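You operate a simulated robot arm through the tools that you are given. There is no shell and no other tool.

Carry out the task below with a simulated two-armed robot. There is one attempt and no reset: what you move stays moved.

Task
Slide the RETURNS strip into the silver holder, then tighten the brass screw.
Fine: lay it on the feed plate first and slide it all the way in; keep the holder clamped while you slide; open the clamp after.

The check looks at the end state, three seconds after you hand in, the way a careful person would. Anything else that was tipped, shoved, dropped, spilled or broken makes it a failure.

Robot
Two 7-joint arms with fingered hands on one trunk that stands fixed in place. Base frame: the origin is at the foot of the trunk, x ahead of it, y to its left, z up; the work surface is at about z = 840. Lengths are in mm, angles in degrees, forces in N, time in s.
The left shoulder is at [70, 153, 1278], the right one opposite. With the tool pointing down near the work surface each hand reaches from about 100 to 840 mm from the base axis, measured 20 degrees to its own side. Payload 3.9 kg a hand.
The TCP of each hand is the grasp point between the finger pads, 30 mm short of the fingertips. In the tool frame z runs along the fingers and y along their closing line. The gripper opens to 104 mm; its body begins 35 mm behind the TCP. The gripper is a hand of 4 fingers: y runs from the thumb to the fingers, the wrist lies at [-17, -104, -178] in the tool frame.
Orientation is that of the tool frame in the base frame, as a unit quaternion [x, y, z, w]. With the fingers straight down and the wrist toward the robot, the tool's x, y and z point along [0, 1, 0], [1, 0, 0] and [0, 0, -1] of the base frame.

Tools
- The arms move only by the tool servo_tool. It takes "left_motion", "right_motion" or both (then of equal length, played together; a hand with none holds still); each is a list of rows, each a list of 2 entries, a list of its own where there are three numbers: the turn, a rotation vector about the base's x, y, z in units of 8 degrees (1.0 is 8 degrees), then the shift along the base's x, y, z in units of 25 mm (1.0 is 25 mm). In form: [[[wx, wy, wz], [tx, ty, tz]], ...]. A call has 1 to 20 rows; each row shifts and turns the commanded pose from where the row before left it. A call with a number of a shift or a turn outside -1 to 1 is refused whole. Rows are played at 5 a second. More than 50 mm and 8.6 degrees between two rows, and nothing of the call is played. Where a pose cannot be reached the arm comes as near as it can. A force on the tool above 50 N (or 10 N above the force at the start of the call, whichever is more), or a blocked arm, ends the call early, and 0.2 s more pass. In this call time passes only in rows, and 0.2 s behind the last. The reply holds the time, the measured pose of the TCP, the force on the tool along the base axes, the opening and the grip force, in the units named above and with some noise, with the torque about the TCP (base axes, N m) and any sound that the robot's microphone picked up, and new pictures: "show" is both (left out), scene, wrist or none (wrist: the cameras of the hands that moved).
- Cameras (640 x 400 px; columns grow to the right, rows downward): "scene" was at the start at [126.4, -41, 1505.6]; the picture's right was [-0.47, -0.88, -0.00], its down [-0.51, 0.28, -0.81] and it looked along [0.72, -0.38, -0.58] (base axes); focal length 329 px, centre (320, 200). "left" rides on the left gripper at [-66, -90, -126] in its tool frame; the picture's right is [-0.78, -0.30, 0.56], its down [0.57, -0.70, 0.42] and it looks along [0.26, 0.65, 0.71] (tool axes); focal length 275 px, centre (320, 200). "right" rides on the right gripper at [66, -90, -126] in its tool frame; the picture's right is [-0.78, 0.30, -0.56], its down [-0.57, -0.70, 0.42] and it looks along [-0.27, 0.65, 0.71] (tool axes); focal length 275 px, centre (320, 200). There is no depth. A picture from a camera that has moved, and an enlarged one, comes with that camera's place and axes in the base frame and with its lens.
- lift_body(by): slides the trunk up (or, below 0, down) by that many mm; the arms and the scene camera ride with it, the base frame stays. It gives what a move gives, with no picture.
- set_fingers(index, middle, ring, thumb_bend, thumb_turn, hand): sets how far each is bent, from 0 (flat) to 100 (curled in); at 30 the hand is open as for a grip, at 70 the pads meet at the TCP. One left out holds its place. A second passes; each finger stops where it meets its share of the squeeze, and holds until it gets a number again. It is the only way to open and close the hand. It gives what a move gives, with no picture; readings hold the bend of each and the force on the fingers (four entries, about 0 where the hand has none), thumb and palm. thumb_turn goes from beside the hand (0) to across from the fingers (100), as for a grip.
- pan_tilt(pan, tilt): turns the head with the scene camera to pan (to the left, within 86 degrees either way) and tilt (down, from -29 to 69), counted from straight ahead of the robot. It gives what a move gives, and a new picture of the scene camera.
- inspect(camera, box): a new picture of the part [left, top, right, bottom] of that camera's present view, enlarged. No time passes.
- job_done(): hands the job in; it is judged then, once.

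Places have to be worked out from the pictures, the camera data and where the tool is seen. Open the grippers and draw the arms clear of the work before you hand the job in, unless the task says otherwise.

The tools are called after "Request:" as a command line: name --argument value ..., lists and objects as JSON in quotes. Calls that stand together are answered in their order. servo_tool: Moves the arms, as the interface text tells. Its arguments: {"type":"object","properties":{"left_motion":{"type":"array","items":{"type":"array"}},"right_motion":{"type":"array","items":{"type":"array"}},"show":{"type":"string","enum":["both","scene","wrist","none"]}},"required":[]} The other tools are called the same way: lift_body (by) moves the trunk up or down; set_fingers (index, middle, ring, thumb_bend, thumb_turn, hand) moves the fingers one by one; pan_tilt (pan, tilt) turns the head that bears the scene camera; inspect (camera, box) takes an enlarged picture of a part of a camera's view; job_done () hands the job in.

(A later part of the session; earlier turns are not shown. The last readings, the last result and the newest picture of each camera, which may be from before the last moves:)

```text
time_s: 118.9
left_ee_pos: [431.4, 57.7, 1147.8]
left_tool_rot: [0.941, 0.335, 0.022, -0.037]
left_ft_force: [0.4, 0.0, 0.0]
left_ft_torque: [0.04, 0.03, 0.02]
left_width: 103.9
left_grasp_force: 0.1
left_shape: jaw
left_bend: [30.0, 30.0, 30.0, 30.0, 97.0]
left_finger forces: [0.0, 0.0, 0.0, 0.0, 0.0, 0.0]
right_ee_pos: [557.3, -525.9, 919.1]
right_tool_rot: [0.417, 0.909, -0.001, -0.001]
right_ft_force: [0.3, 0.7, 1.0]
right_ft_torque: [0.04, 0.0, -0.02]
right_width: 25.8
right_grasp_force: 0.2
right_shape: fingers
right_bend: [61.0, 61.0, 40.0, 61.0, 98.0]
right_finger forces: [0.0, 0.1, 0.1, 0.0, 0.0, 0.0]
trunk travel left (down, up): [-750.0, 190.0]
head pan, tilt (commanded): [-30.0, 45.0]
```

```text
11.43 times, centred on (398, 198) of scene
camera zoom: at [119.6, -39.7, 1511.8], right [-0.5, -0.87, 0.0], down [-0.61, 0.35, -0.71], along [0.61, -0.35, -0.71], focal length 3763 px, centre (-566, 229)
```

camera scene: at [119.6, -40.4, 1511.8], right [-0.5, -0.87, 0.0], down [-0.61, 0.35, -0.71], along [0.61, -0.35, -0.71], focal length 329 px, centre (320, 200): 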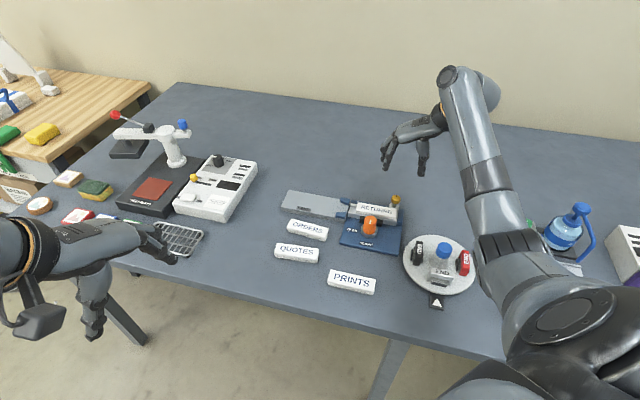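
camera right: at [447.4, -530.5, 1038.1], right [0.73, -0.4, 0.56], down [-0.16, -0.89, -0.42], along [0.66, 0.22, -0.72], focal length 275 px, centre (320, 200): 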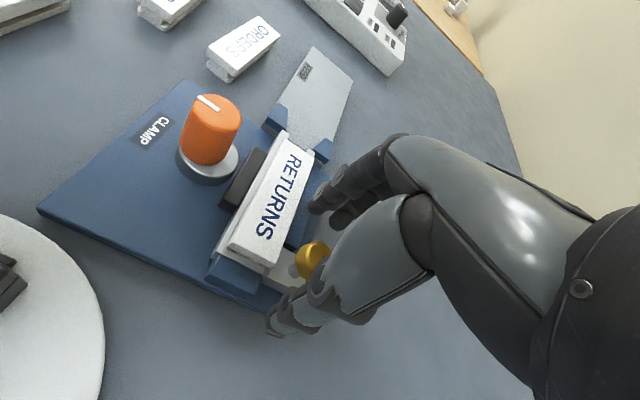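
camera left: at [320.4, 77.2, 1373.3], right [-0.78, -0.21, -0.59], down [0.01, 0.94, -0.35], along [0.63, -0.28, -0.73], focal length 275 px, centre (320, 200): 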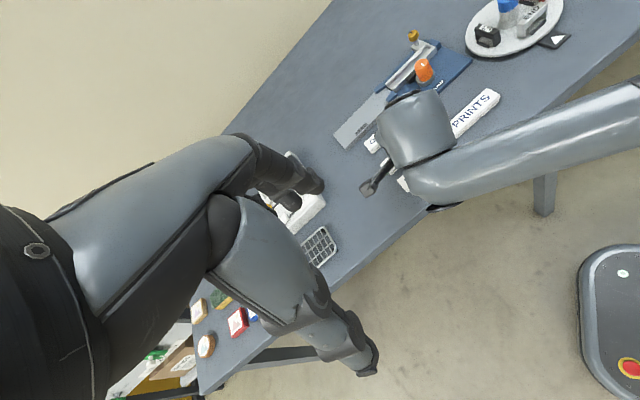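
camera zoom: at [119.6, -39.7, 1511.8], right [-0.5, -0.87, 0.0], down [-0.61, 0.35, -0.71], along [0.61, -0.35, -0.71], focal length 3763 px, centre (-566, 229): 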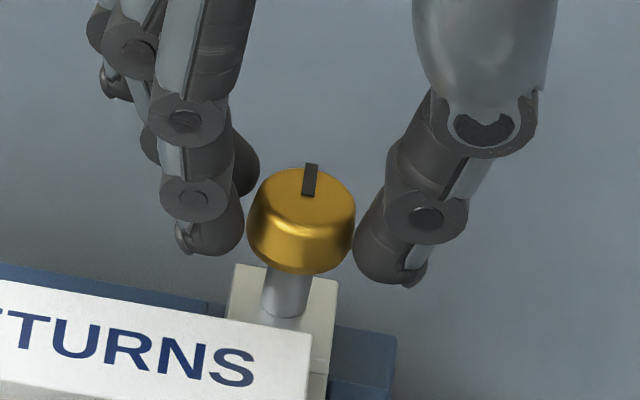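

Now it's clear: index and middle straddle the knob on one side, the thumb opposes it centrally — a good three-point grip; the thumb tip is ~10 mm lower than the fingers. I raise 3 mm and squeeze moderately.

Request:
servo_tool --right_motion '[[[0, 0, 0], [0, 0, 0.12]]]' --show "none"

Request:
set_fingers --hand "right" --index 66 --middle 66 --thumb_bend 65

Request:
inspect --camera "scene" --box '[360, 160, 430, 230]'

```text
time_s: 119.3
left_ee_pos: [429.9, 58.8, 1147.6]
left_tool_rot: [0.941, 0.335, 0.022, -0.038]
left_ft_force: [0.3, 0.4, 0.5]
left_ft_torque: [0.01, 0.02, 0.01]
left_width: 103.9
left_grasp_force: 0.2
left_shape: jaw
left_bend: [30.0, 30.0, 30.0, 30.0, 97.0]
left_finger forces: [0.0, 0.0, 0.0, 0.1, 0.0, 0.0]
right_ee_pos: [557.4, -526.6, 922.9]
right_tool_rot: [0.418, 0.909, -0.001, -0.002]
right_ft_force: [-0.5, 0.5, 0.3]
right_ft_torque: [0.0, -0.01, 0.01]
right_width: 25.9
right_grasp_force: 0.1
right_shape: fingers
right_bend: [61.0, 61.0, 40.0, 61.0, 98.0]
right_finger forces: [0.0, 0.1, 0.0, 0.1, 0.0, 0.0]
trunk travel left (down, up): [-750.0, 190.0]
head pan, tilt (commanded): [-30.0, 45.0]
```

```text
time_s: 120.3
left_ee_pos: [429.5, 58.3, 1148.4]
left_tool_rot: [0.942, 0.334, 0.022, -0.038]
left_ft_force: [0.0, -0.2, 0.8]
left_ft_torque: [0.01, 0.01, -0.01]
left_width: 103.6
left_grasp_force: 0.1
left_shape: jaw
left_bend: [30.0, 30.0, 30.0, 30.0, 97.0]
left_finger forces: [0.0, 0.0, 0.0, 0.0, 0.0, 0.1]
right_ee_pos: [558.2, -526.0, 921.8]
right_tool_rot: [0.418, 0.909, 0.0, -0.001]
right_ft_force: [0.3, 0.0, 0.8]
right_ft_torque: [0.0, 0.02, 0.01]
right_width: 18.2
right_grasp_force: 2.0
right_shape: fingers
right_bend: [64.0, 65.0, 40.0, 63.0, 99.0]
right_finger forces: [1.1, 0.7, 0.1, 0.1, 1.5, 0.1]
trunk travel left (down, up): [-750.0, 190.0]
head pan, tilt (commanded): [-30.0, 45.0]
```

```text
5.71 times, centred on (395, 195) of scene
camera zoom: at [119.6, -39.5, 1511.9], right [-0.5, -0.87, 0.0], down [-0.61, 0.35, -0.71], along [0.61, -0.35, -0.71], focal length 1881 px, centre (-109, 229)
```

zoom: 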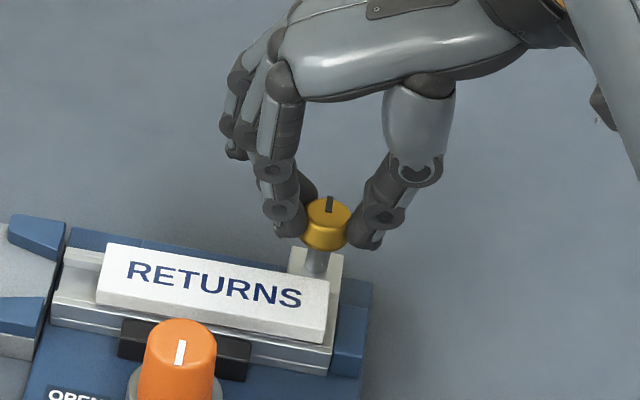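

All three digits touch evenly (1.1/0.7/1.5 N) and the holder hasn't moved. I increase the squeeze in a small step.

Request:
set_fingers --hand "right" --index 72 --middle 72 --thumb_bend 70

Request:
inspect --camera "scene" --box '[360, 160, 430, 230]'

```text
time_s: 121.3
left_ee_pos: [429.7, 59.5, 1148.1]
left_tool_rot: [0.941, 0.334, 0.022, -0.037]
left_ft_force: [0.0, 0.1, 0.7]
left_ft_torque: [0.01, 0.02, -0.02]
left_width: 103.8
left_grasp_force: 0.1
left_shape: jaw
left_bend: [30.0, 30.0, 30.0, 30.0, 97.0]
left_finger forces: [0.0, 0.1, 0.0, 0.0, 0.0, 0.0]
right_ee_pos: [558.6, -525.3, 922.5]
right_tool_rot: [0.417, 0.909, 0.0, -0.001]
right_ft_force: [1.5, 3.9, -0.1]
right_ft_torque: [0.04, -0.02, 0.01]
right_width: 16.0
right_grasp_force: 9.0
right_shape: fingers
right_bend: [71.0, 67.0, 40.0, 64.0, 99.0]
right_finger forces: [5.1, 5.2, 0.0, 0.0, 7.5, 0.1]
trunk travel left (down, up): [-750.0, 190.0]
head pan, tilt (commanded): [-30.0, 45.0]
```

```text
5.71 times, centred on (395, 195) of scene
camera zoom: at [120.1, -39.0, 1511.8], right [-0.5, -0.87, 0.0], down [-0.61, 0.35, -0.71], along [0.61, -0.35, -0.71], focal length 1881 px, centre (-109, 229)
```

zoom: 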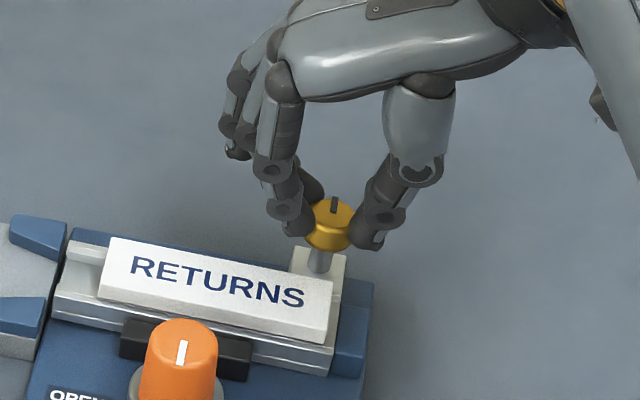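

Grip: 5.1/5.2/7.5 N, net force pushing the holder against its end block, nothing displaced. Now I turn clockwise 24° and check the mark.

Request:
servo_tool --right_motion '[[[0, 0, -0.6], [0, 0, 0]], [[0, 0, -0.6], [0, 0, 0]], [[0, 0, -0.6], [0, 0, 0]], [[0, 0, -0.6], [0, 0, 0]], [[0, 0, -0.6], [0, 0, 0]]]' --show "none"

Request:
inspect --camera "scene" --box '[360, 160, 430, 230]'

Request:
inspect --camera "right" --box '[280, 190, 370, 280]'

```text
time_s: 122.5
left_ee_pos: [430.3, 58.6, 1148.1]
left_tool_rot: [0.941, 0.335, 0.022, -0.037]
left_ft_force: [0.6, 0.7, 0.2]
left_ft_torque: [-0.01, 0.01, -0.02]
left_width: 103.7
left_grasp_force: 0.1
left_shape: jaw
left_bend: [30.0, 30.0, 30.0, 30.0, 97.0]
left_finger forces: [0.0, 0.0, 0.0, 0.0, 0.0, 0.0]
right_ee_pos: [557.9, -526.4, 921.8]
right_tool_rot: [0.598, 0.802, 0.0, -0.001]
right_ft_force: [3.8, 1.4, 2.0]
right_ft_torque: [0.04, -0.1, 0.01]
right_width: 15.6
right_grasp_force: 9.1
right_shape: fingers
right_bend: [71.0, 67.0, 40.0, 64.0, 99.0]
right_finger forces: [5.5, 6.1, 0.0, 0.0, 7.0, 0.0]
trunk travel left (down, up): [-750.0, 190.0]
head pan, tilt (commanded): [-30.0, 45.0]
```

```text
5.71 times, centred on (395, 195) of scene
camera zoom: at [120.1, -38.8, 1511.8], right [-0.5, -0.87, 0.0], down [-0.61, 0.35, -0.71], along [0.61, -0.35, -0.71], focal length 1881 px, centre (-109, 229)
```

zoom: 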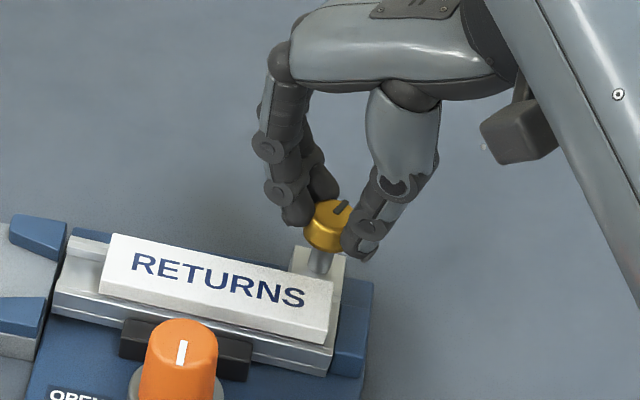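

```text
4.44 times, centred on (325, 235) of right
camera zoom: at [452.6, -487.9, 1048.3], right [0.51, -0.66, 0.56], down [-0.51, -0.75, -0.42], along [0.7, -0.07, -0.72], focal length 1224 px, centre (298, 44)
```

zoom: 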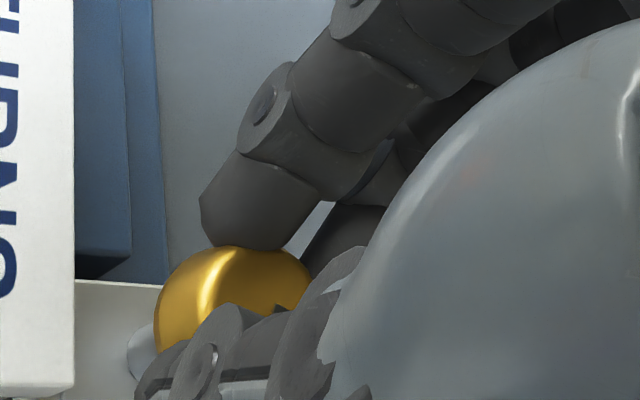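

The mark followed clockwise with no slip and low forces. I continue 60° more.

Request:
servo_tool --right_motion '[[[0, 0, -0.75], [0, 0, 0]], [[0, 0, -0.75], [0, 0, 0]], [[0, 0, -0.75], [0, 0, 0]], [[0, 0, -0.75], [0, 0, 0]], [[0, 0, -0.75], [0, 0, 0]], [[0, 0, -0.75], [0, 0, 0]], [[0, 0, -0.75], [0, 0, 0]], [[0, 0, -0.75], [0, 0, 0]]]' --show "none"

Request:
inspect --camera "scene" --box '[360, 160, 430, 230]'

Request:
inspect --camera "right" --box '[260, 190, 370, 300]'

```text
time_s: 124.3
left_ee_pos: [430.8, 57.8, 1147.8]
left_tool_rot: [0.941, 0.335, 0.022, -0.037]
left_ft_force: [0.4, -0.4, 0.0]
left_ft_torque: [-0.02, -0.02, -0.02]
left_width: 103.5
left_grasp_force: 0.0
left_shape: jaw
left_bend: [30.0, 30.0, 30.0, 30.0, 97.0]
left_finger forces: [0.0, 0.0, 0.0, 0.1, 0.0, 0.0]
right_ee_pos: [558.7, -527.3, 922.3]
right_tool_rot: [0.872, 0.489, 0.0, 0.0]
right_ft_force: [4.0, -2.4, 4.0]
right_ft_torque: [-0.08, -0.02, 0.03]
right_width: 15.6
right_grasp_force: 10.1
right_shape: fingers
right_bend: [71.0, 67.0, 40.0, 64.0, 99.0]
right_finger forces: [5.6, 6.7, 0.0, 0.1, 7.8, 0.1]
trunk travel left (down, up): [-750.0, 190.0]
head pan, tilt (commanded): [-30.0, 45.0]
```

```text
5.71 times, centred on (395, 195) of scene
camera zoom: at [119.8, -39.1, 1511.9], right [-0.5, -0.87, 0.0], down [-0.61, 0.35, -0.71], along [0.61, -0.35, -0.71], focal length 1881 px, centre (-109, 229)
```

zoom: 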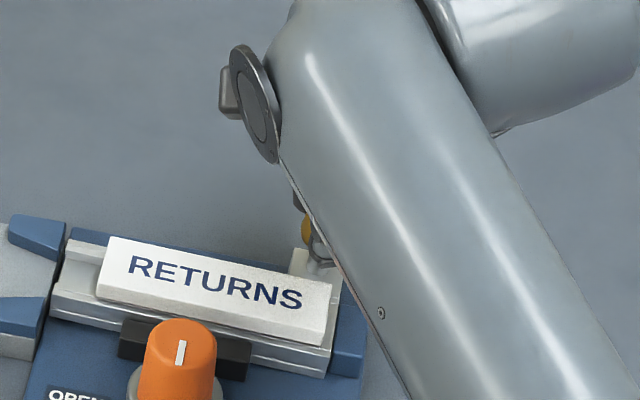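

```text
3.64 times, centred on (315, 245) of right
camera zoom: at [514.9, -423.1, 1047.7], right [-0.15, -0.82, 0.56], down [-0.9, -0.12, -0.42], along [0.41, -0.56, -0.71], focal length 1001 px, centre (338, 36)
```

zoom: 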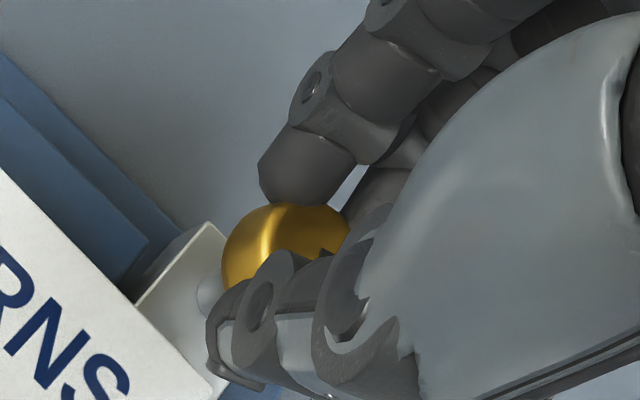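

72° turned so far with little torque. I go on another 20° to about yaw -50°, the end of this stroke.

Request:
servo_tool --right_motion '[[[0, 0, -0.75], [0, 0, 0]], [[0, 0, -0.75], [0, 0, 0]], [[0, 0, -0.75], [0, 0, 0]], [[0, 0, -0.5], [0, 0, 0]]]' --show "none"

Request:
inspect --camera "right" --box '[260, 190, 370, 300]'

Request:
inspect --camera "left" --box '[370, 0, 460, 80]'

```text
time_s: 125.3
left_ee_pos: [431.2, 57.8, 1149.1]
left_tool_rot: [0.941, 0.334, 0.022, -0.038]
left_ft_force: [-0.2, 0.3, 0.3]
left_ft_torque: [0.0, 0.0, 0.02]
left_width: 103.8
left_grasp_force: 0.2
left_shape: jaw
left_bend: [30.0, 30.0, 30.0, 30.0, 97.0]
left_finger forces: [0.0, 0.1, 0.1, 0.1, 0.1, 0.0]
right_ee_pos: [558.1, -527.7, 922.0]
right_tool_rot: [0.949, 0.315, 0.0, -0.001]
right_ft_force: [4.8, -3.5, 3.8]
right_ft_torque: [-0.06, -0.11, 0.05]
right_width: 15.6
right_grasp_force: 9.4
right_shape: fingers
right_bend: [71.0, 66.0, 40.0, 64.0, 99.0]
right_finger forces: [5.4, 6.8, 0.0, 0.0, 6.9, 0.1]
trunk travel left (down, up): [-750.0, 190.0]
head pan, tilt (commanded): [-30.0, 45.0]
```

```text
3.64 times, centred on (315, 245) of right
camera zoom: at [556.8, -414.8, 1047.7], right [-0.45, -0.7, 0.56], down [-0.88, 0.22, -0.42], along [0.17, -0.68, -0.72], focal length 1001 px, centre (338, 36)
```

zoom: 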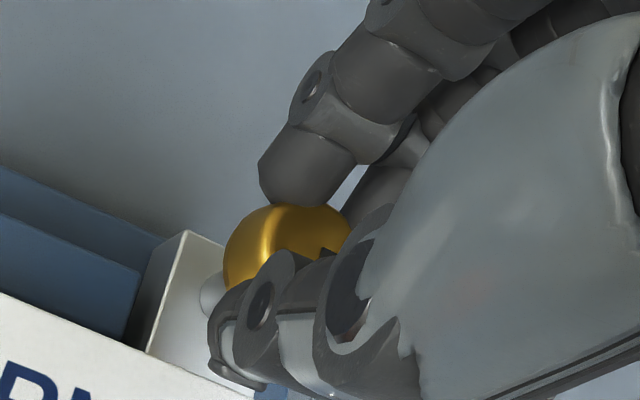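

```text
5.00 times, centred on (415, 40) of left
camera zoom: at [319.8, 76.4, 1273.7], right [-0.78, -0.21, -0.59], down [0.01, 0.94, -0.35], along [0.63, -0.27, -0.73], focal length 1376 px, centre (-155, 1000)
```

zoom: 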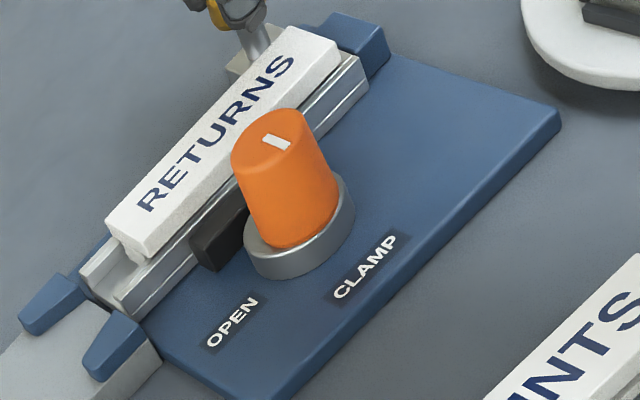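

94° turned, still easy. I try to continue this stroke further in case the arm permits.

Request:
servo_tool --right_motion '[[[0, 0, -0.75], [0, 0, 0]], [[0, 0, -0.75], [0, 0, 0]], [[0, 0, -0.75], [0, 0, 0]]]' --show "none"

Request:
inspect --camera "right" --box '[260, 190, 370, 300]'

```text
time_s: 126.1
left_ee_pos: [431.0, 57.9, 1147.7]
left_tool_rot: [0.942, 0.334, 0.021, -0.038]
left_ft_force: [1.3, -0.3, 0.7]
left_ft_torque: [-0.02, 0.02, 0.0]
left_width: 103.9
left_grasp_force: 0.0
left_shape: jaw
left_bend: [30.0, 30.0, 30.0, 30.0, 97.0]
left_finger forces: [0.0, 0.1, 0.0, 0.1, 0.1, 0.0]
right_ee_pos: [558.0, -526.1, 922.9]
right_tool_rot: [0.987, 0.162, 0.0, -0.001]
right_ft_force: [4.2, -1.4, 2.9]
right_ft_torque: [-0.05, -0.09, 0.17]
right_width: 15.3
right_grasp_force: 10.7
right_shape: fingers
right_bend: [71.0, 66.0, 40.0, 64.0, 100.0]
right_finger forces: [7.6, 5.8, 0.1, 0.0, 7.1, 0.0]
trunk travel left (down, up): [-750.0, 190.0]
head pan, tilt (commanded): [-30.0, 45.0]
```

```text
3.64 times, centred on (315, 245) of right
camera zoom: at [591.4, -420.1, 1047.7], right [-0.64, -0.53, 0.56], down [-0.77, 0.48, -0.42], along [-0.04, -0.7, -0.72], focal length 1001 px, centre (338, 36)
```

zoom: 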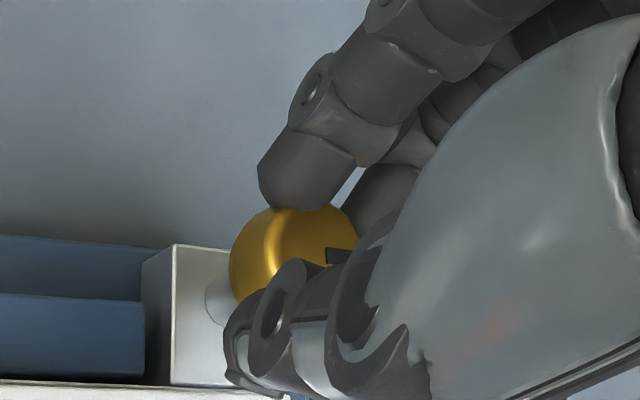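

The resisting torque rose to 0.17 Nm and the mark now lags the hand — the screw appears to be reaching its tight end. I turn a little further to confirm.

Request:
servo_tool --right_motion '[[[0, 0, -0.5], [0, 0, 0]], [[0, 0, -0.5], [0, 0, 0]]]' --show "none"

Request:
inspect --camera "right" --box '[260, 190, 370, 300]'

Request:
inspect --camera "left" --box '[370, 0, 460, 80]'

```text
time_s: 126.7
left_ee_pos: [431.5, 57.8, 1148.5]
left_tool_rot: [0.941, 0.334, 0.021, -0.038]
left_ft_force: [-0.4, -0.5, -0.1]
left_ft_torque: [-0.02, 0.0, -0.03]
left_width: 103.9
left_grasp_force: 0.1
left_shape: jaw
left_bend: [30.0, 30.0, 30.0, 30.0, 97.0]
left_finger forces: [0.0, 0.1, 0.0, 0.0, 0.0, 0.1]
right_ee_pos: [559.8, -526.5, 922.4]
right_tool_rot: [0.996, 0.092, 0.001, -0.001]
right_ft_force: [6.4, -2.9, 2.2]
right_ft_torque: [-0.11, -0.13, 0.14]
right_width: 14.1
right_grasp_force: 9.7
right_shape: fingers
right_bend: [71.0, 66.0, 40.0, 64.0, 100.0]
right_finger forces: [7.2, 7.1, 0.0, 0.0, 5.3, 0.0]
trunk travel left (down, up): [-750.0, 190.0]
head pan, tilt (commanded): [-30.0, 45.0]
```

```text
3.64 times, centred on (315, 245) of right
camera zoom: at [606.4, -426.0, 1048.0], right [-0.71, -0.43, 0.56], down [-0.69, 0.59, -0.42], along [-0.14, -0.68, -0.72], focal length 1001 px, centre (338, 36)
```

zoom: 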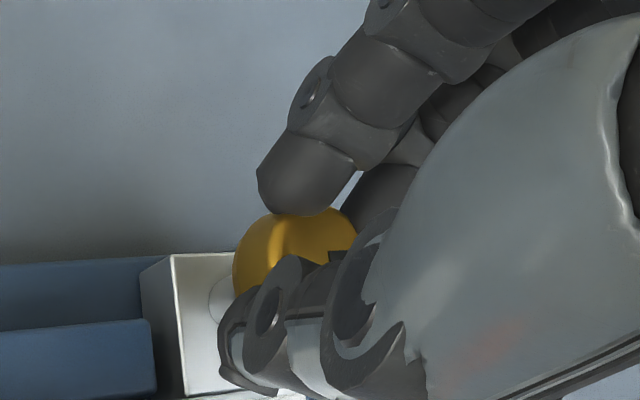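

```text
5.00 times, centred on (415, 40) of left
camera zoom: at [320.6, 75.9, 1273.5], right [-0.78, -0.21, -0.59], down [0.01, 0.94, -0.35], along [0.63, -0.27, -0.73], focal length 1376 px, centre (-155, 1000)
```

zoom: 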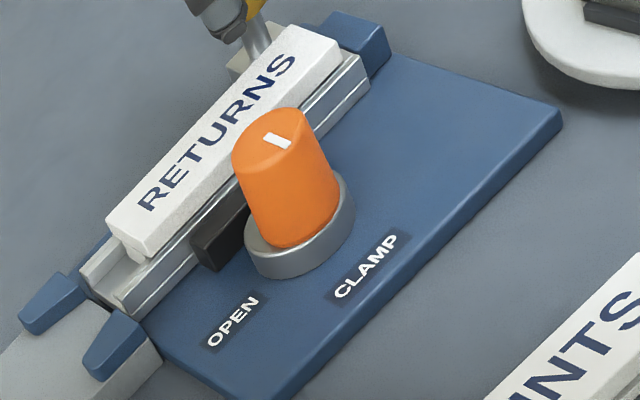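

I release the knob, lift a little and look at where the mark points now.

Request:
set_fingers --hand "right" --index 46 --middle 46 --thumb_bend 46 --thumb_turn 97

Request:
servo_tool --right_motion '[[[0, 0, 0], [0, 0, 0.5]], [[0, 0, 0], [0, 0, 0.9]], [[0, 0, 0], [0, 0, 0.9]], [[0, 0, 0.8], [0, 0, 0.9]], [[0, 0, 0.9], [0, 0, 0]], [[0, 0, 0.9], [0, 0, 0]], [[0, 0, 0.9], [0, 0, 0]], [[0, 0, 0.9], [0, 0, 0]], [[0, 0, 0.9], [0, 0, 0]], [[0, 0, 0.9], [0, 0, 0]], [[0, 0, 0.9], [0, 0, 0]], [[0, 0, 0.9], [0, 0, 0]], [[0, 0, 0.9], [0, 0, 0]], [[0, 0, 0.9], [0, 0, 0]], [[0, 0, 0.9], [0, 0, 0]], [[0, 0, 0.9], [0, 0, 0]], [[0, 0, 0.9], [0, 0, 0]], [[0, 0, 0.9], [0, 0, 0]], [[0, 0, 0.9], [0, 0, 0]], [[0, 0, 0.7], [0, 0, 0]]]' --show "none"

Request:
inspect --camera "scene" --box '[370, 160, 430, 220]'

Request:
inspect --camera "right" --box '[170, 180, 330, 340]'

```text
time_s: 127.7
left_ee_pos: [430.3, 58.4, 1147.7]
left_tool_rot: [0.942, 0.334, 0.021, -0.037]
left_ft_force: [-0.7, 0.6, -0.3]
left_ft_torque: [0.01, 0.03, 0.01]
left_width: 103.7
left_grasp_force: 0.1
left_shape: jaw
left_bend: [30.0, 30.0, 30.0, 30.0, 97.0]
left_finger forces: [0.0, 0.1, 0.1, 0.0, 0.1, 0.0]
right_ee_pos: [557.9, -527.3, 922.3]
right_tool_rot: [0.996, 0.092, 0.001, 0.0]
right_ft_force: [1.1, 0.0, 0.9]
right_ft_torque: [0.0, 0.04, 0.01]
right_width: 63.9
right_grasp_force: 0.0
right_shape: fingers
right_bend: [46.0, 46.0, 40.0, 46.0, 97.0]
right_finger forces: [0.1, 0.0, 0.0, 0.0, 0.0, 0.1]
trunk travel left (down, up): [-750.0, 190.0]
head pan, tilt (commanded): [-30.0, 45.0]
```

```text
time_s: 131.9
left_ee_pos: [430.0, 58.1, 1148.2]
left_tool_rot: [0.942, 0.334, 0.023, -0.037]
left_ft_force: [0.2, -0.3, 0.3]
left_ft_torque: [-0.02, -0.01, -0.01]
left_width: 103.9
left_grasp_force: 0.0
left_shape: jaw
left_bend: [30.0, 30.0, 30.0, 30.0, 97.0]
left_finger forces: [0.0, 0.0, 0.1, 0.1, 0.0, 0.0]
right_ee_pos: [557.6, -526.4, 1001.0]
right_tool_rot: [0.417, 0.909, -0.001, -0.002]
right_ft_force: [0.6, -0.2, -0.2]
right_ft_torque: [0.01, -0.05, -0.03]
right_width: 63.9
right_grasp_force: 0.2
right_shape: fingers
right_bend: [46.0, 46.0, 40.0, 46.0, 97.0]
right_finger forces: [0.0, 0.0, 0.1, 0.0, 0.0, 0.0]
trunk travel left (down, up): [-750.0, 190.0]
head pan, tilt (commanded): [-30.0, 45.0]
```

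```text
6.67 times, centred on (400, 190) of scene
camera zoom: at [119.9, -39.8, 1511.8], right [-0.5, -0.87, 0.0], down [-0.61, 0.35, -0.71], along [0.61, -0.35, -0.71], focal length 2195 px, centre (-213, 267)
```

zoom: 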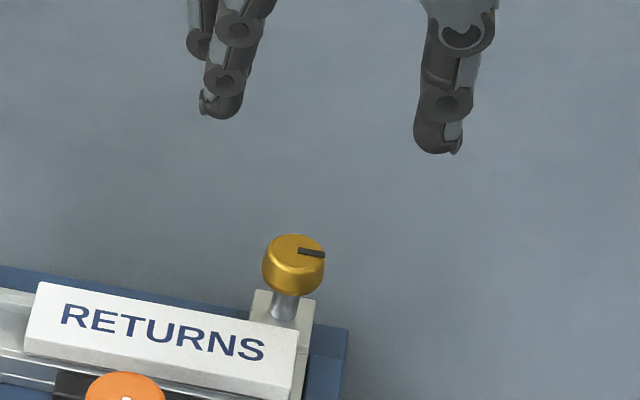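

```text
2.50 times, centred on (250, 260) of right
camera zoom: at [446.5, -534.2, 1127.7], right [0.73, -0.39, 0.55], down [-0.16, -0.89, -0.42], along [0.66, 0.22, -0.72], focal length 688 px, centre (495, 50)
```

zoom: 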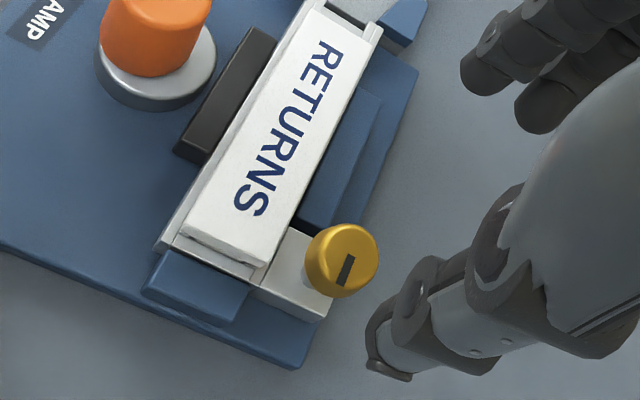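

The mark turned exactly about 90° (now at azimuth -134°, along the holder), while the hand turned 120° — so it likely hit its stop. I'll verify with a second, slightly firmer clockwise twist.

Request:
servo_tool --right_motion '[[[0, 0, 0], [0, 0, -0.9]], [[0, 0, 0], [0, 0, -0.9]], [[0, 0, 0], [0, 0, -0.9]], [[0, 0, 0], [0, 0, -0.46]]]' --show "none"

Request:
set_fingers --hand "right" --index 66 --middle 66 --thumb_bend 65

Request:
inspect --camera "scene" --box '[360, 160, 430, 230]'

```text
time_s: 132.9
left_ee_pos: [431.1, 58.2, 1148.2]
left_tool_rot: [0.942, 0.334, 0.022, -0.037]
left_ft_force: [0.3, -0.1, 0.5]
left_ft_torque: [0.0, -0.01, 0.04]
left_width: 103.8
left_grasp_force: 0.0
left_shape: jaw
left_bend: [30.0, 30.0, 30.0, 30.0, 97.0]
left_finger forces: [0.1, 0.0, 0.1, 0.1, 0.1, 0.0]
right_ee_pos: [556.0, -526.5, 924.5]
right_tool_rot: [0.418, 0.908, 0.001, -0.001]
right_ft_force: [-0.2, -0.3, -0.5]
right_ft_torque: [-0.01, 0.0, 0.02]
right_width: 63.7
right_grasp_force: 0.1
right_shape: fingers
right_bend: [46.0, 46.0, 40.0, 46.0, 97.0]
right_finger forces: [0.0, 0.1, 0.0, 0.0, 0.0, 0.0]
trunk travel left (down, up): [-750.0, 190.0]
head pan, tilt (commanded): [-30.0, 45.0]
```

```text
time_s: 133.9
left_ee_pos: [430.6, 58.8, 1149.0]
left_tool_rot: [0.942, 0.334, 0.022, -0.038]
left_ft_force: [0.9, -0.6, -0.8]
left_ft_torque: [0.03, -0.01, -0.01]
left_width: 103.8
left_grasp_force: 0.1
left_shape: jaw
left_bend: [30.0, 30.0, 30.0, 30.0, 97.0]
left_finger forces: [0.0, 0.1, 0.1, 0.0, 0.0, 0.1]
right_ee_pos: [558.2, -525.9, 924.0]
right_tool_rot: [0.417, 0.909, -0.001, -0.001]
right_ft_force: [-0.9, 1.5, -0.6]
right_ft_torque: [0.02, 0.01, 0.01]
right_width: 18.1
right_grasp_force: 1.2
right_shape: fingers
right_bend: [64.0, 66.0, 40.0, 64.0, 99.0]
right_finger forces: [1.3, 0.2, 0.0, 0.1, 1.2, 0.1]
trunk travel left (down, up): [-750.0, 190.0]
head pan, tilt (commanded): [-30.0, 45.0]
```

```text
5.71 times, centred on (395, 195) of scene
camera zoom: at [119.7, -39.6, 1511.8], right [-0.5, -0.87, 0.0], down [-0.61, 0.35, -0.71], along [0.61, -0.35, -0.71], focal length 1881 px, centre (-109, 229)
```

zoom: 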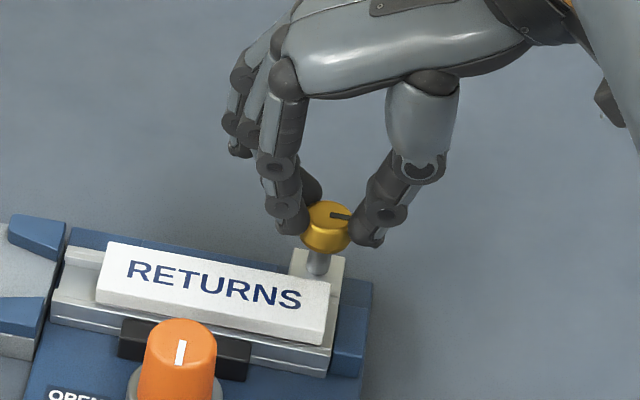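

Contact is again even and nothing moved. I squeeze and twist clockwise.

Request:
set_fingers --hand "right" --index 74 --middle 74 --thumb_bend 71

Request:
servo_tool --right_motion '[[[0, 0, -0.5], [0, 0, 0]], [[0, 0, -0.5], [0, 0, 0]], [[0, 0, -0.5], [0, 0, 0]]]' --show "none"

Request:
inspect --camera "scene" --box '[360, 160, 430, 230]'

```text
time_s: 134.9
left_ee_pos: [432.1, 57.9, 1148.9]
left_tool_rot: [0.941, 0.334, 0.022, -0.037]
left_ft_force: [-0.9, -0.4, 0.3]
left_ft_torque: [-0.01, 0.01, -0.04]
left_width: 103.9
left_grasp_force: 0.0
left_shape: jaw
left_bend: [30.0, 30.0, 30.0, 30.0, 97.0]
left_finger forces: [0.1, 0.1, 0.0, 0.0, 0.0, 0.2]
right_ee_pos: [557.4, -526.3, 924.3]
right_tool_rot: [0.418, 0.908, -0.002, -0.001]
right_ft_force: [4.4, 5.5, 0.8]
right_ft_torque: [0.11, -0.16, 0.04]
right_width: 15.5
right_grasp_force: 12.6
right_shape: fingers
right_bend: [72.0, 72.0, 40.0, 64.0, 99.0]
right_finger forces: [7.3, 9.5, 0.1, 0.1, 8.5, 0.1]
trunk travel left (down, up): [-750.0, 190.0]
head pan, tilt (commanded): [-30.0, 45.0]
```

```text
time_s: 135.7
left_ee_pos: [430.4, 58.7, 1148.8]
left_tool_rot: [0.942, 0.334, 0.02, -0.038]
left_ft_force: [-0.5, -0.8, -0.8]
left_ft_torque: [0.01, 0.0, -0.02]
left_width: 103.8
left_grasp_force: 0.0
left_shape: jaw
left_bend: [30.0, 30.0, 30.0, 30.0, 97.0]
left_finger forces: [0.1, 0.0, 0.0, 0.0, 0.0, 0.0]
right_ee_pos: [557.8, -526.8, 925.1]
right_tool_rot: [0.511, 0.86, -0.001, -0.001]
right_ft_force: [3.3, 4.0, 1.6]
right_ft_torque: [0.06, -0.1, 0.03]
right_width: 15.5
right_grasp_force: 12.7
right_shape: fingers
right_bend: [72.0, 73.0, 40.0, 64.0, 100.0]
right_finger forces: [8.5, 7.0, 0.0, 0.0, 9.6, 0.0]
trunk travel left (down, up): [-750.0, 190.0]
head pan, tilt (commanded): [-30.0, 45.0]
```

```text
5.71 times, centred on (395, 195) of scene
camera zoom: at [119.9, -38.4, 1511.9], right [-0.5, -0.87, 0.0], down [-0.61, 0.35, -0.71], along [0.61, -0.35, -0.71], focal length 1881 px, centre (-109, 229)
```

zoom: 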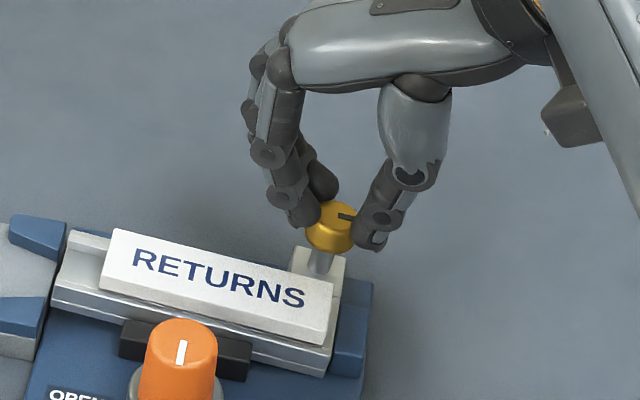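

I zoom in on the mark to see if the knob moved.

Request:
inspect --camera "scene" --box '[385, 185, 410, 210]'

```text
16.00 times, centred on (398, 198) of scene
camera zoom: at [119.9, -38.4, 1511.9], right [-0.5, -0.87, 0.0], down [-0.61, 0.35, -0.71], along [0.61, -0.35, -0.71], focal length 5268 px, centre (-920, 240)
```

zoom: 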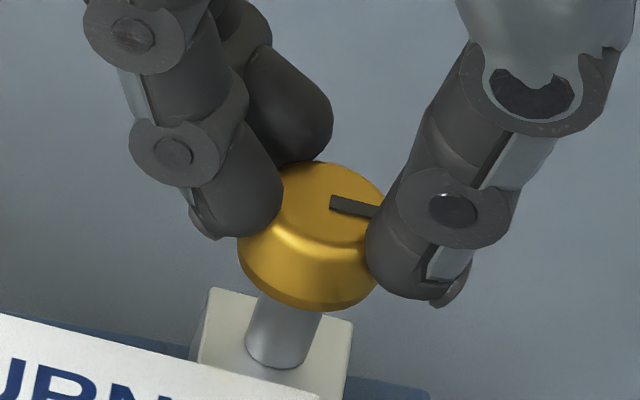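

The mark hasn't moved after 12° of hand turn, but there's about 10° of finger give. I turn 24° further and compare.

Request:
servo_tool --right_motion '[[[0, 0, -0.6], [0, 0, 0]], [[0, 0, -0.6], [0, 0, 0]], [[0, 0, -0.6], [0, 0, 0]], [[0, 0, -0.6], [0, 0, 0]]]' --show "none"

Request:
inspect --camera "scene" --box '[385, 185, 410, 210]'

Request:
inspect --camera "scene" --box '[345, 170, 425, 240]'

```text
time_s: 136.7
left_ee_pos: [430.0, 58.7, 1148.5]
left_tool_rot: [0.941, 0.334, 0.022, -0.038]
left_ft_force: [0.3, -0.5, 0.1]
left_ft_torque: [0.02, -0.01, 0.04]
left_width: 104.2
left_grasp_force: 0.1
left_shape: jaw
left_bend: [30.0, 30.0, 30.0, 30.0, 97.0]
left_finger forces: [0.0, 0.0, 0.1, 0.1, 0.0, 0.0]
right_ee_pos: [559.1, -527.0, 924.3]
right_tool_rot: [0.647, 0.762, 0.0, -0.001]
right_ft_force: [4.3, 3.0, 4.6]
right_ft_torque: [0.04, -0.1, 0.16]
right_width: 15.4
right_grasp_force: 14.9
right_shape: fingers
right_bend: [73.0, 73.0, 40.0, 63.0, 100.0]
right_finger forces: [9.7, 8.1, 0.1, 0.0, 10.3, 0.0]
trunk travel left (down, up): [-750.0, 190.0]
head pan, tilt (commanded): [-30.0, 45.0]
```

```text
16.00 times, centred on (398, 198) of scene
camera zoom: at [119.9, -38.4, 1511.9], right [-0.5, -0.87, 0.0], down [-0.61, 0.35, -0.71], along [0.61, -0.35, -0.71], focal length 5268 px, centre (-920, 240)
```

zoom: 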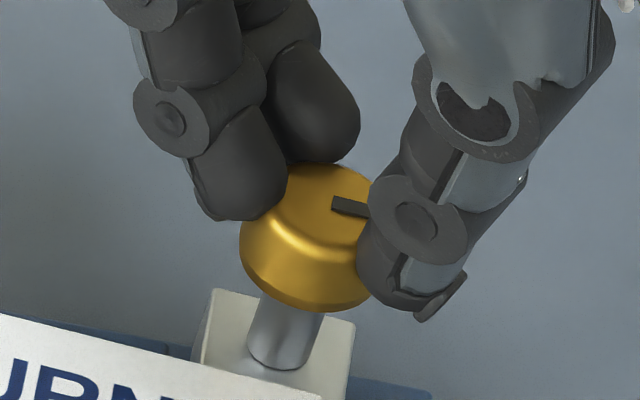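

```text
5.71 times, centred on (385, 205) of scene
camera zoom: at [119.9, -38.4, 1511.9], right [-0.5, -0.87, 0.0], down [-0.61, 0.35, -0.71], along [0.61, -0.35, -0.71], focal length 1881 px, centre (-51, 171)
```

zoom: 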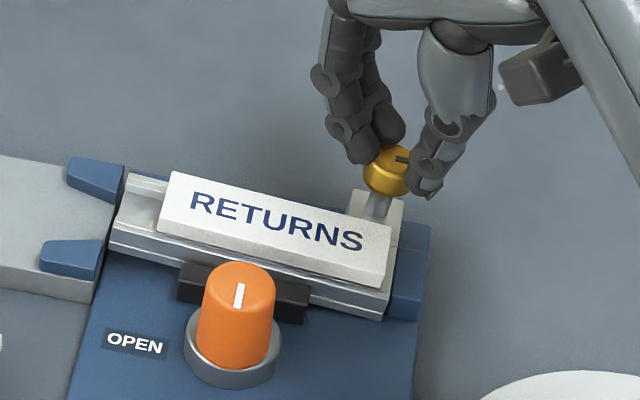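

The knob no longer turns while the resisting torque is 0.16 Nm — the screw is tight at its stop. I release it and lift the hand away.

Request:
set_fingers --hand "right" --index 46 --middle 46 --thumb_bend 46 --thumb_turn 97

Request:
servo_tool --right_motion '[[[0, 0, 0], [0, 0, 0.5]], [[0, 0, 0], [0, 0, 0.9]], [[0, 0, 0], [0, 0, 0.9]], [[0, 0, 0], [0, 0, 0.9]], [[0, 0, 0], [0, 0, 0.9]]]' --show "none"

Request:
inspect --camera "scene" --box '[335, 165, 425, 245]'

Request:
inspect --camera "left" --box '[360, 0, 460, 90]'

Request:
inspect --camera "right" --box '[150, 120, 330, 330]'

```text
time_s: 137.7
left_ee_pos: [429.7, 58.0, 1147.6]
left_tool_rot: [0.942, 0.334, 0.022, -0.038]
left_ft_force: [-0.1, -0.7, 0.1]
left_ft_torque: [0.0, 0.0, 0.0]
left_width: 104.0
left_grasp_force: 0.1
left_shape: jaw
left_bend: [30.0, 30.0, 30.0, 30.0, 97.0]
left_finger forces: [0.0, 0.0, 0.0, 0.0, 0.1, 0.1]
right_ee_pos: [558.2, -527.5, 922.5]
right_tool_rot: [0.647, 0.763, -0.001, -0.001]
right_ft_force: [-0.1, -0.2, 0.3]
right_ft_torque: [-0.05, -0.01, 0.01]
right_width: 63.5
right_grasp_force: 0.0
right_shape: fingers
right_bend: [46.0, 46.0, 40.0, 46.0, 97.0]
right_finger forces: [0.0, 0.0, 0.0, 0.0, 0.1, 0.1]
trunk travel left (down, up): [-750.0, 190.0]
head pan, tilt (commanded): [-30.0, 45.0]
```

```text
time_s: 138.9
left_ee_pos: [430.7, 58.2, 1148.9]
left_tool_rot: [0.941, 0.334, 0.022, -0.038]
left_ft_force: [-0.3, 0.2, 0.5]
left_ft_torque: [-0.02, 0.0, -0.02]
left_width: 103.9
left_grasp_force: 0.0
left_shape: jaw
left_bend: [30.0, 30.0, 30.0, 30.0, 97.0]
left_finger forces: [0.0, 0.1, 0.1, 0.0, 0.0, 0.0]
right_ee_pos: [555.4, -527.2, 1028.0]
right_tool_rot: [0.647, 0.763, -0.001, -0.001]
right_ft_force: [-0.2, -0.8, 0.3]
right_ft_torque: [0.01, 0.02, -0.04]
right_width: 63.5
right_grasp_force: 0.2
right_shape: fingers
right_bend: [46.0, 46.0, 40.0, 46.0, 97.0]
right_finger forces: [0.1, 0.0, 0.1, 0.1, 0.0, 0.0]
trunk travel left (down, up): [-750.0, 190.0]
head pan, tilt (commanded): [-30.0, 45.0]
```

```text
5.00 times, centred on (380, 205) of scene
camera zoom: at [119.1, -39.4, 1511.9], right [-0.5, -0.87, 0.0], down [-0.61, 0.35, -0.71], along [0.61, -0.35, -0.71], focal length 1646 px, centre (20, 175)
```

zoom: 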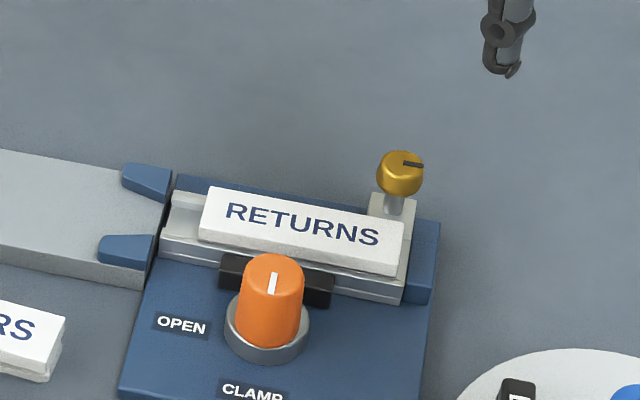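

```text
4.44 times, centred on (410, 45) of left
camera zoom: at [319.1, 76.2, 1273.9], right [-0.78, -0.21, -0.59], down [0.01, 0.94, -0.35], along [0.63, -0.27, -0.73], focal length 1224 px, centre (-80, 889)
```

zoom: 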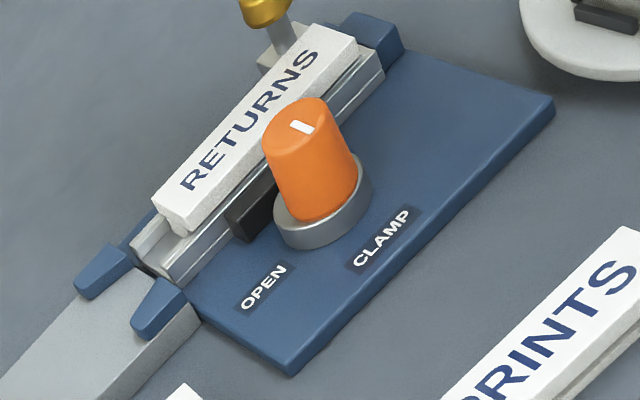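

```text
1.90 times, centred on (240, 225) of right
camera zoom: at [456.2, -476.4, 1153.3], right [0.42, -0.72, 0.56], down [-0.6, -0.68, -0.42], along [0.68, -0.15, -0.71], focal length 524 px, centre (472, 152)
```

zoom: 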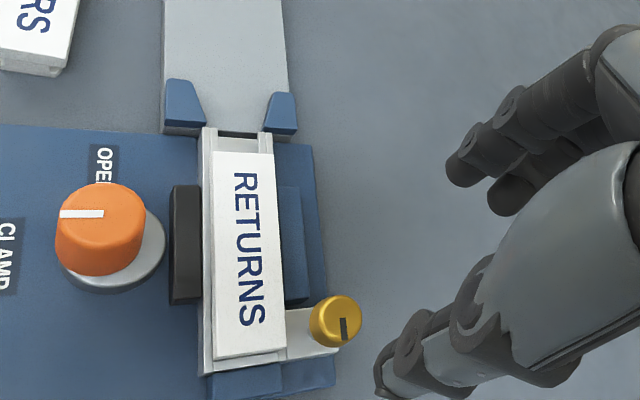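

Strip in, screw tight, holder against its end block. Last step is opening the clamp: I move over the orange knob with yaw ≈ +65° to turn it clockwise back to OPEN.

Request:
set_fingers --hand "right" --index 40 --middle 40 --ring 40 --thumb_bend 40

Request:
servo_tool --right_motion '[[[0, 0, 0.87], [-0.1, 0.4, 0]], [[0, 0, 0.87], [-0.16, 0.58, 0]], [[0, 0, 0.87], [-0.16, 0.58, 0]], [[0, 0, 0.87], [-0.16, 0.58, 0]], [[0, 0, 0.87], [-0.16, 0.58, 0]], [[0, 0, 0.87], [-0.16, 0.58, -0.2]], [[0, 0, 0.87], [-0.16, 0.58, -0.2]], [[0, 0, 0.87], [-0.16, 0.58, -0.2]]]' --show "none"

Request:
inspect --camera "scene" --box '[335, 165, 425, 245]'

Request:
inspect --camera "left" --box '[350, 0, 470, 100]'

```text
time_s: 139.9
left_ee_pos: [429.6, 57.1, 1149.2]
left_tool_rot: [0.941, 0.335, 0.021, -0.037]
left_ft_force: [-0.9, -0.4, -0.1]
left_ft_torque: [0.0, -0.04, -0.01]
left_width: 103.8
left_grasp_force: 0.2
left_shape: jaw
left_bend: [30.0, 30.0, 30.0, 30.0, 97.0]
left_finger forces: [0.1, 0.0, 0.1, 0.0, 0.0, 0.0]
right_ee_pos: [557.7, -528.3, 1026.0]
right_tool_rot: [0.646, 0.763, 0.0, -0.001]
right_ft_force: [-0.5, 0.2, -0.8]
right_ft_torque: [0.01, 0.04, -0.02]
right_width: 78.9
right_grasp_force: 0.1
right_shape: fingers
right_bend: [40.0, 40.0, 40.0, 40.0, 96.0]
right_finger forces: [0.0, 0.0, 0.0, 0.0, 0.0, 0.0]
trunk travel left (down, up): [-750.0, 190.0]
head pan, tilt (commanded): [-30.0, 45.0]
```

```text
time_s: 141.7
left_ee_pos: [430.9, 58.5, 1149.7]
left_tool_rot: [0.942, 0.334, 0.022, -0.038]
left_ft_force: [-0.1, 0.3, 0.6]
left_ft_torque: [-0.02, 0.05, -0.01]
left_width: 103.7
left_grasp_force: 0.2
left_shape: jaw
left_bend: [30.0, 30.0, 30.0, 30.0, 97.0]
left_finger forces: [0.0, 0.0, 0.1, 0.0, 0.0, 0.0]
right_ee_pos: [528.1, -415.5, 1010.2]
right_tool_rot: [0.215, 0.977, -0.001, -0.001]
right_ft_force: [0.0, -0.2, 0.8]
right_ft_torque: [0.01, -0.03, -0.01]
right_width: 79.2
right_grasp_force: 0.0
right_shape: fingers
right_bend: [40.0, 40.0, 40.0, 40.0, 96.0]
right_finger forces: [0.0, 0.0, 0.0, 0.1, 0.0, 0.0]
trunk travel left (down, up): [-750.0, 190.0]
head pan, tilt (commanded): [-30.0, 45.0]
```

```text
5.00 times, centred on (380, 205) of scene
camera zoom: at [119.9, -39.2, 1511.8], right [-0.5, -0.87, 0.0], down [-0.61, 0.35, -0.71], along [0.61, -0.35, -0.71], focal length 1646 px, centre (20, 175)
```

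zoom: 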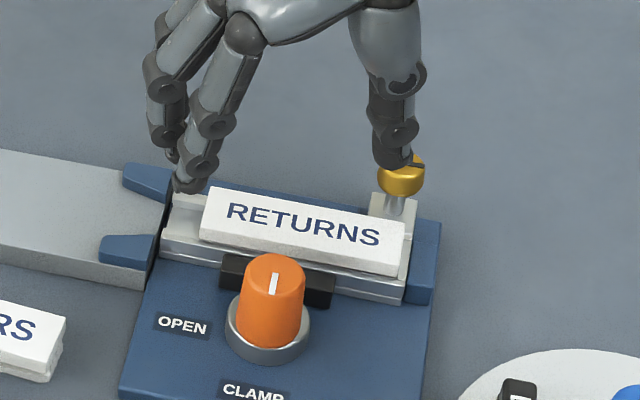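

```text
4.00 times, centred on (410, 50) of left
camera zoom: at [319.7, 76.4, 1273.7], right [-0.78, -0.21, -0.59], down [0.01, 0.94, -0.35], along [0.63, -0.27, -0.73], focal length 1101 px, centre (-40, 800)
```

zoom: 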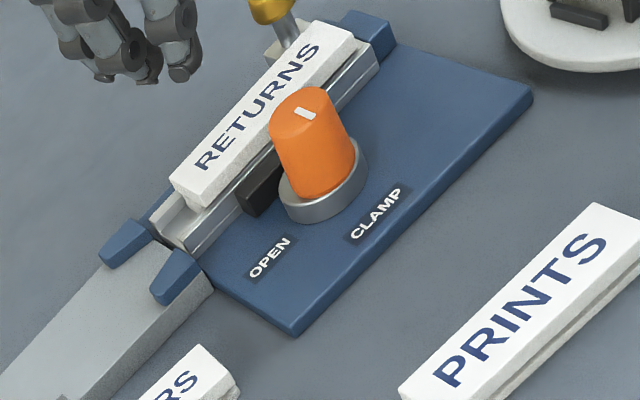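

I descend around the orange knob, as in the reverse of my earlier release.

Request:
servo_tool --right_motion '[[[0, 0, 0], [-0.05, 0.02, -0.9]], [[0, 0, 0], [-0.05, 0.02, -0.9]], [[0, 0, 0], [0, 0, -0.9]], [[0, 0, 0], [0, 0, -0.9]], [[0, 0, 0], [0, 0, -0.46]]]' --show "none"

Request:
inspect --camera "left" --box '[380, 0, 460, 70]'

Request:
inspect --camera "scene" --box '[345, 175, 425, 245]'

```text
time_s: 142.9
left_ee_pos: [430.7, 58.1, 1148.4]
left_tool_rot: [0.941, 0.335, 0.022, -0.038]
left_ft_force: [-0.3, -0.3, -0.1]
left_ft_torque: [0.02, -0.05, 0.01]
left_width: 103.7
left_grasp_force: 0.0
left_shape: jaw
left_bend: [30.0, 30.0, 30.0, 30.0, 97.0]
left_finger forces: [0.1, 0.1, 0.0, 0.1, 0.1, 0.0]
right_ee_pos: [523.5, -415.8, 909.2]
right_tool_rot: [0.216, 0.976, -0.001, 0.0]
right_ft_force: [0.4, 0.2, -0.2]
right_ft_torque: [0.01, -0.05, 0.0]
right_width: 79.1
right_grasp_force: 0.1
right_shape: fingers
right_bend: [40.0, 40.0, 40.0, 40.0, 96.0]
right_finger forces: [0.0, 0.1, 0.1, 0.0, 0.1, 0.1]
trunk travel left (down, up): [-750.0, 190.0]
head pan, tilt (commanded): [-30.0, 45.0]
```

```text
5.71 times, centred on (420, 35) of left
camera zoom: at [319.5, 76.1, 1273.8], right [-0.78, -0.21, -0.59], down [0.01, 0.94, -0.35], along [0.63, -0.27, -0.73], focal length 1573 px, centre (-251, 1143)
```

zoom: 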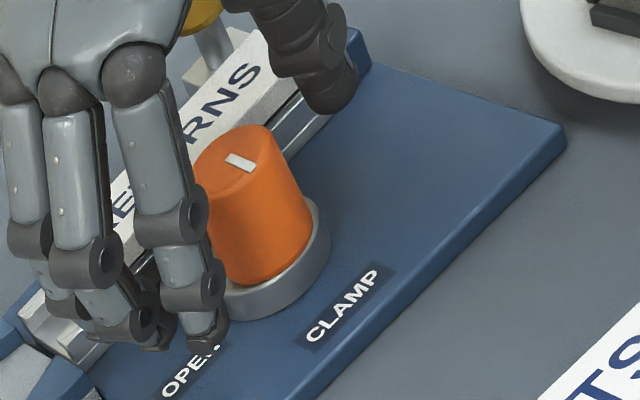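

```text
5.71 times, centred on (385, 210) of scene
camera zoom: at [119.7, -39.5, 1511.9], right [-0.5, -0.87, 0.0], down [-0.61, 0.35, -0.71], along [0.61, -0.35, -0.71], focal length 1881 px, centre (-51, 143)
```

zoom: 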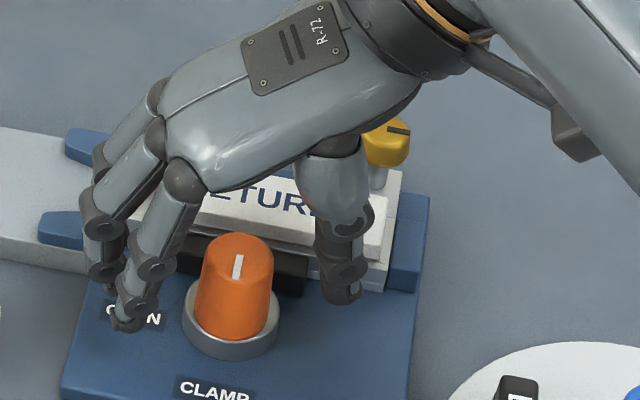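

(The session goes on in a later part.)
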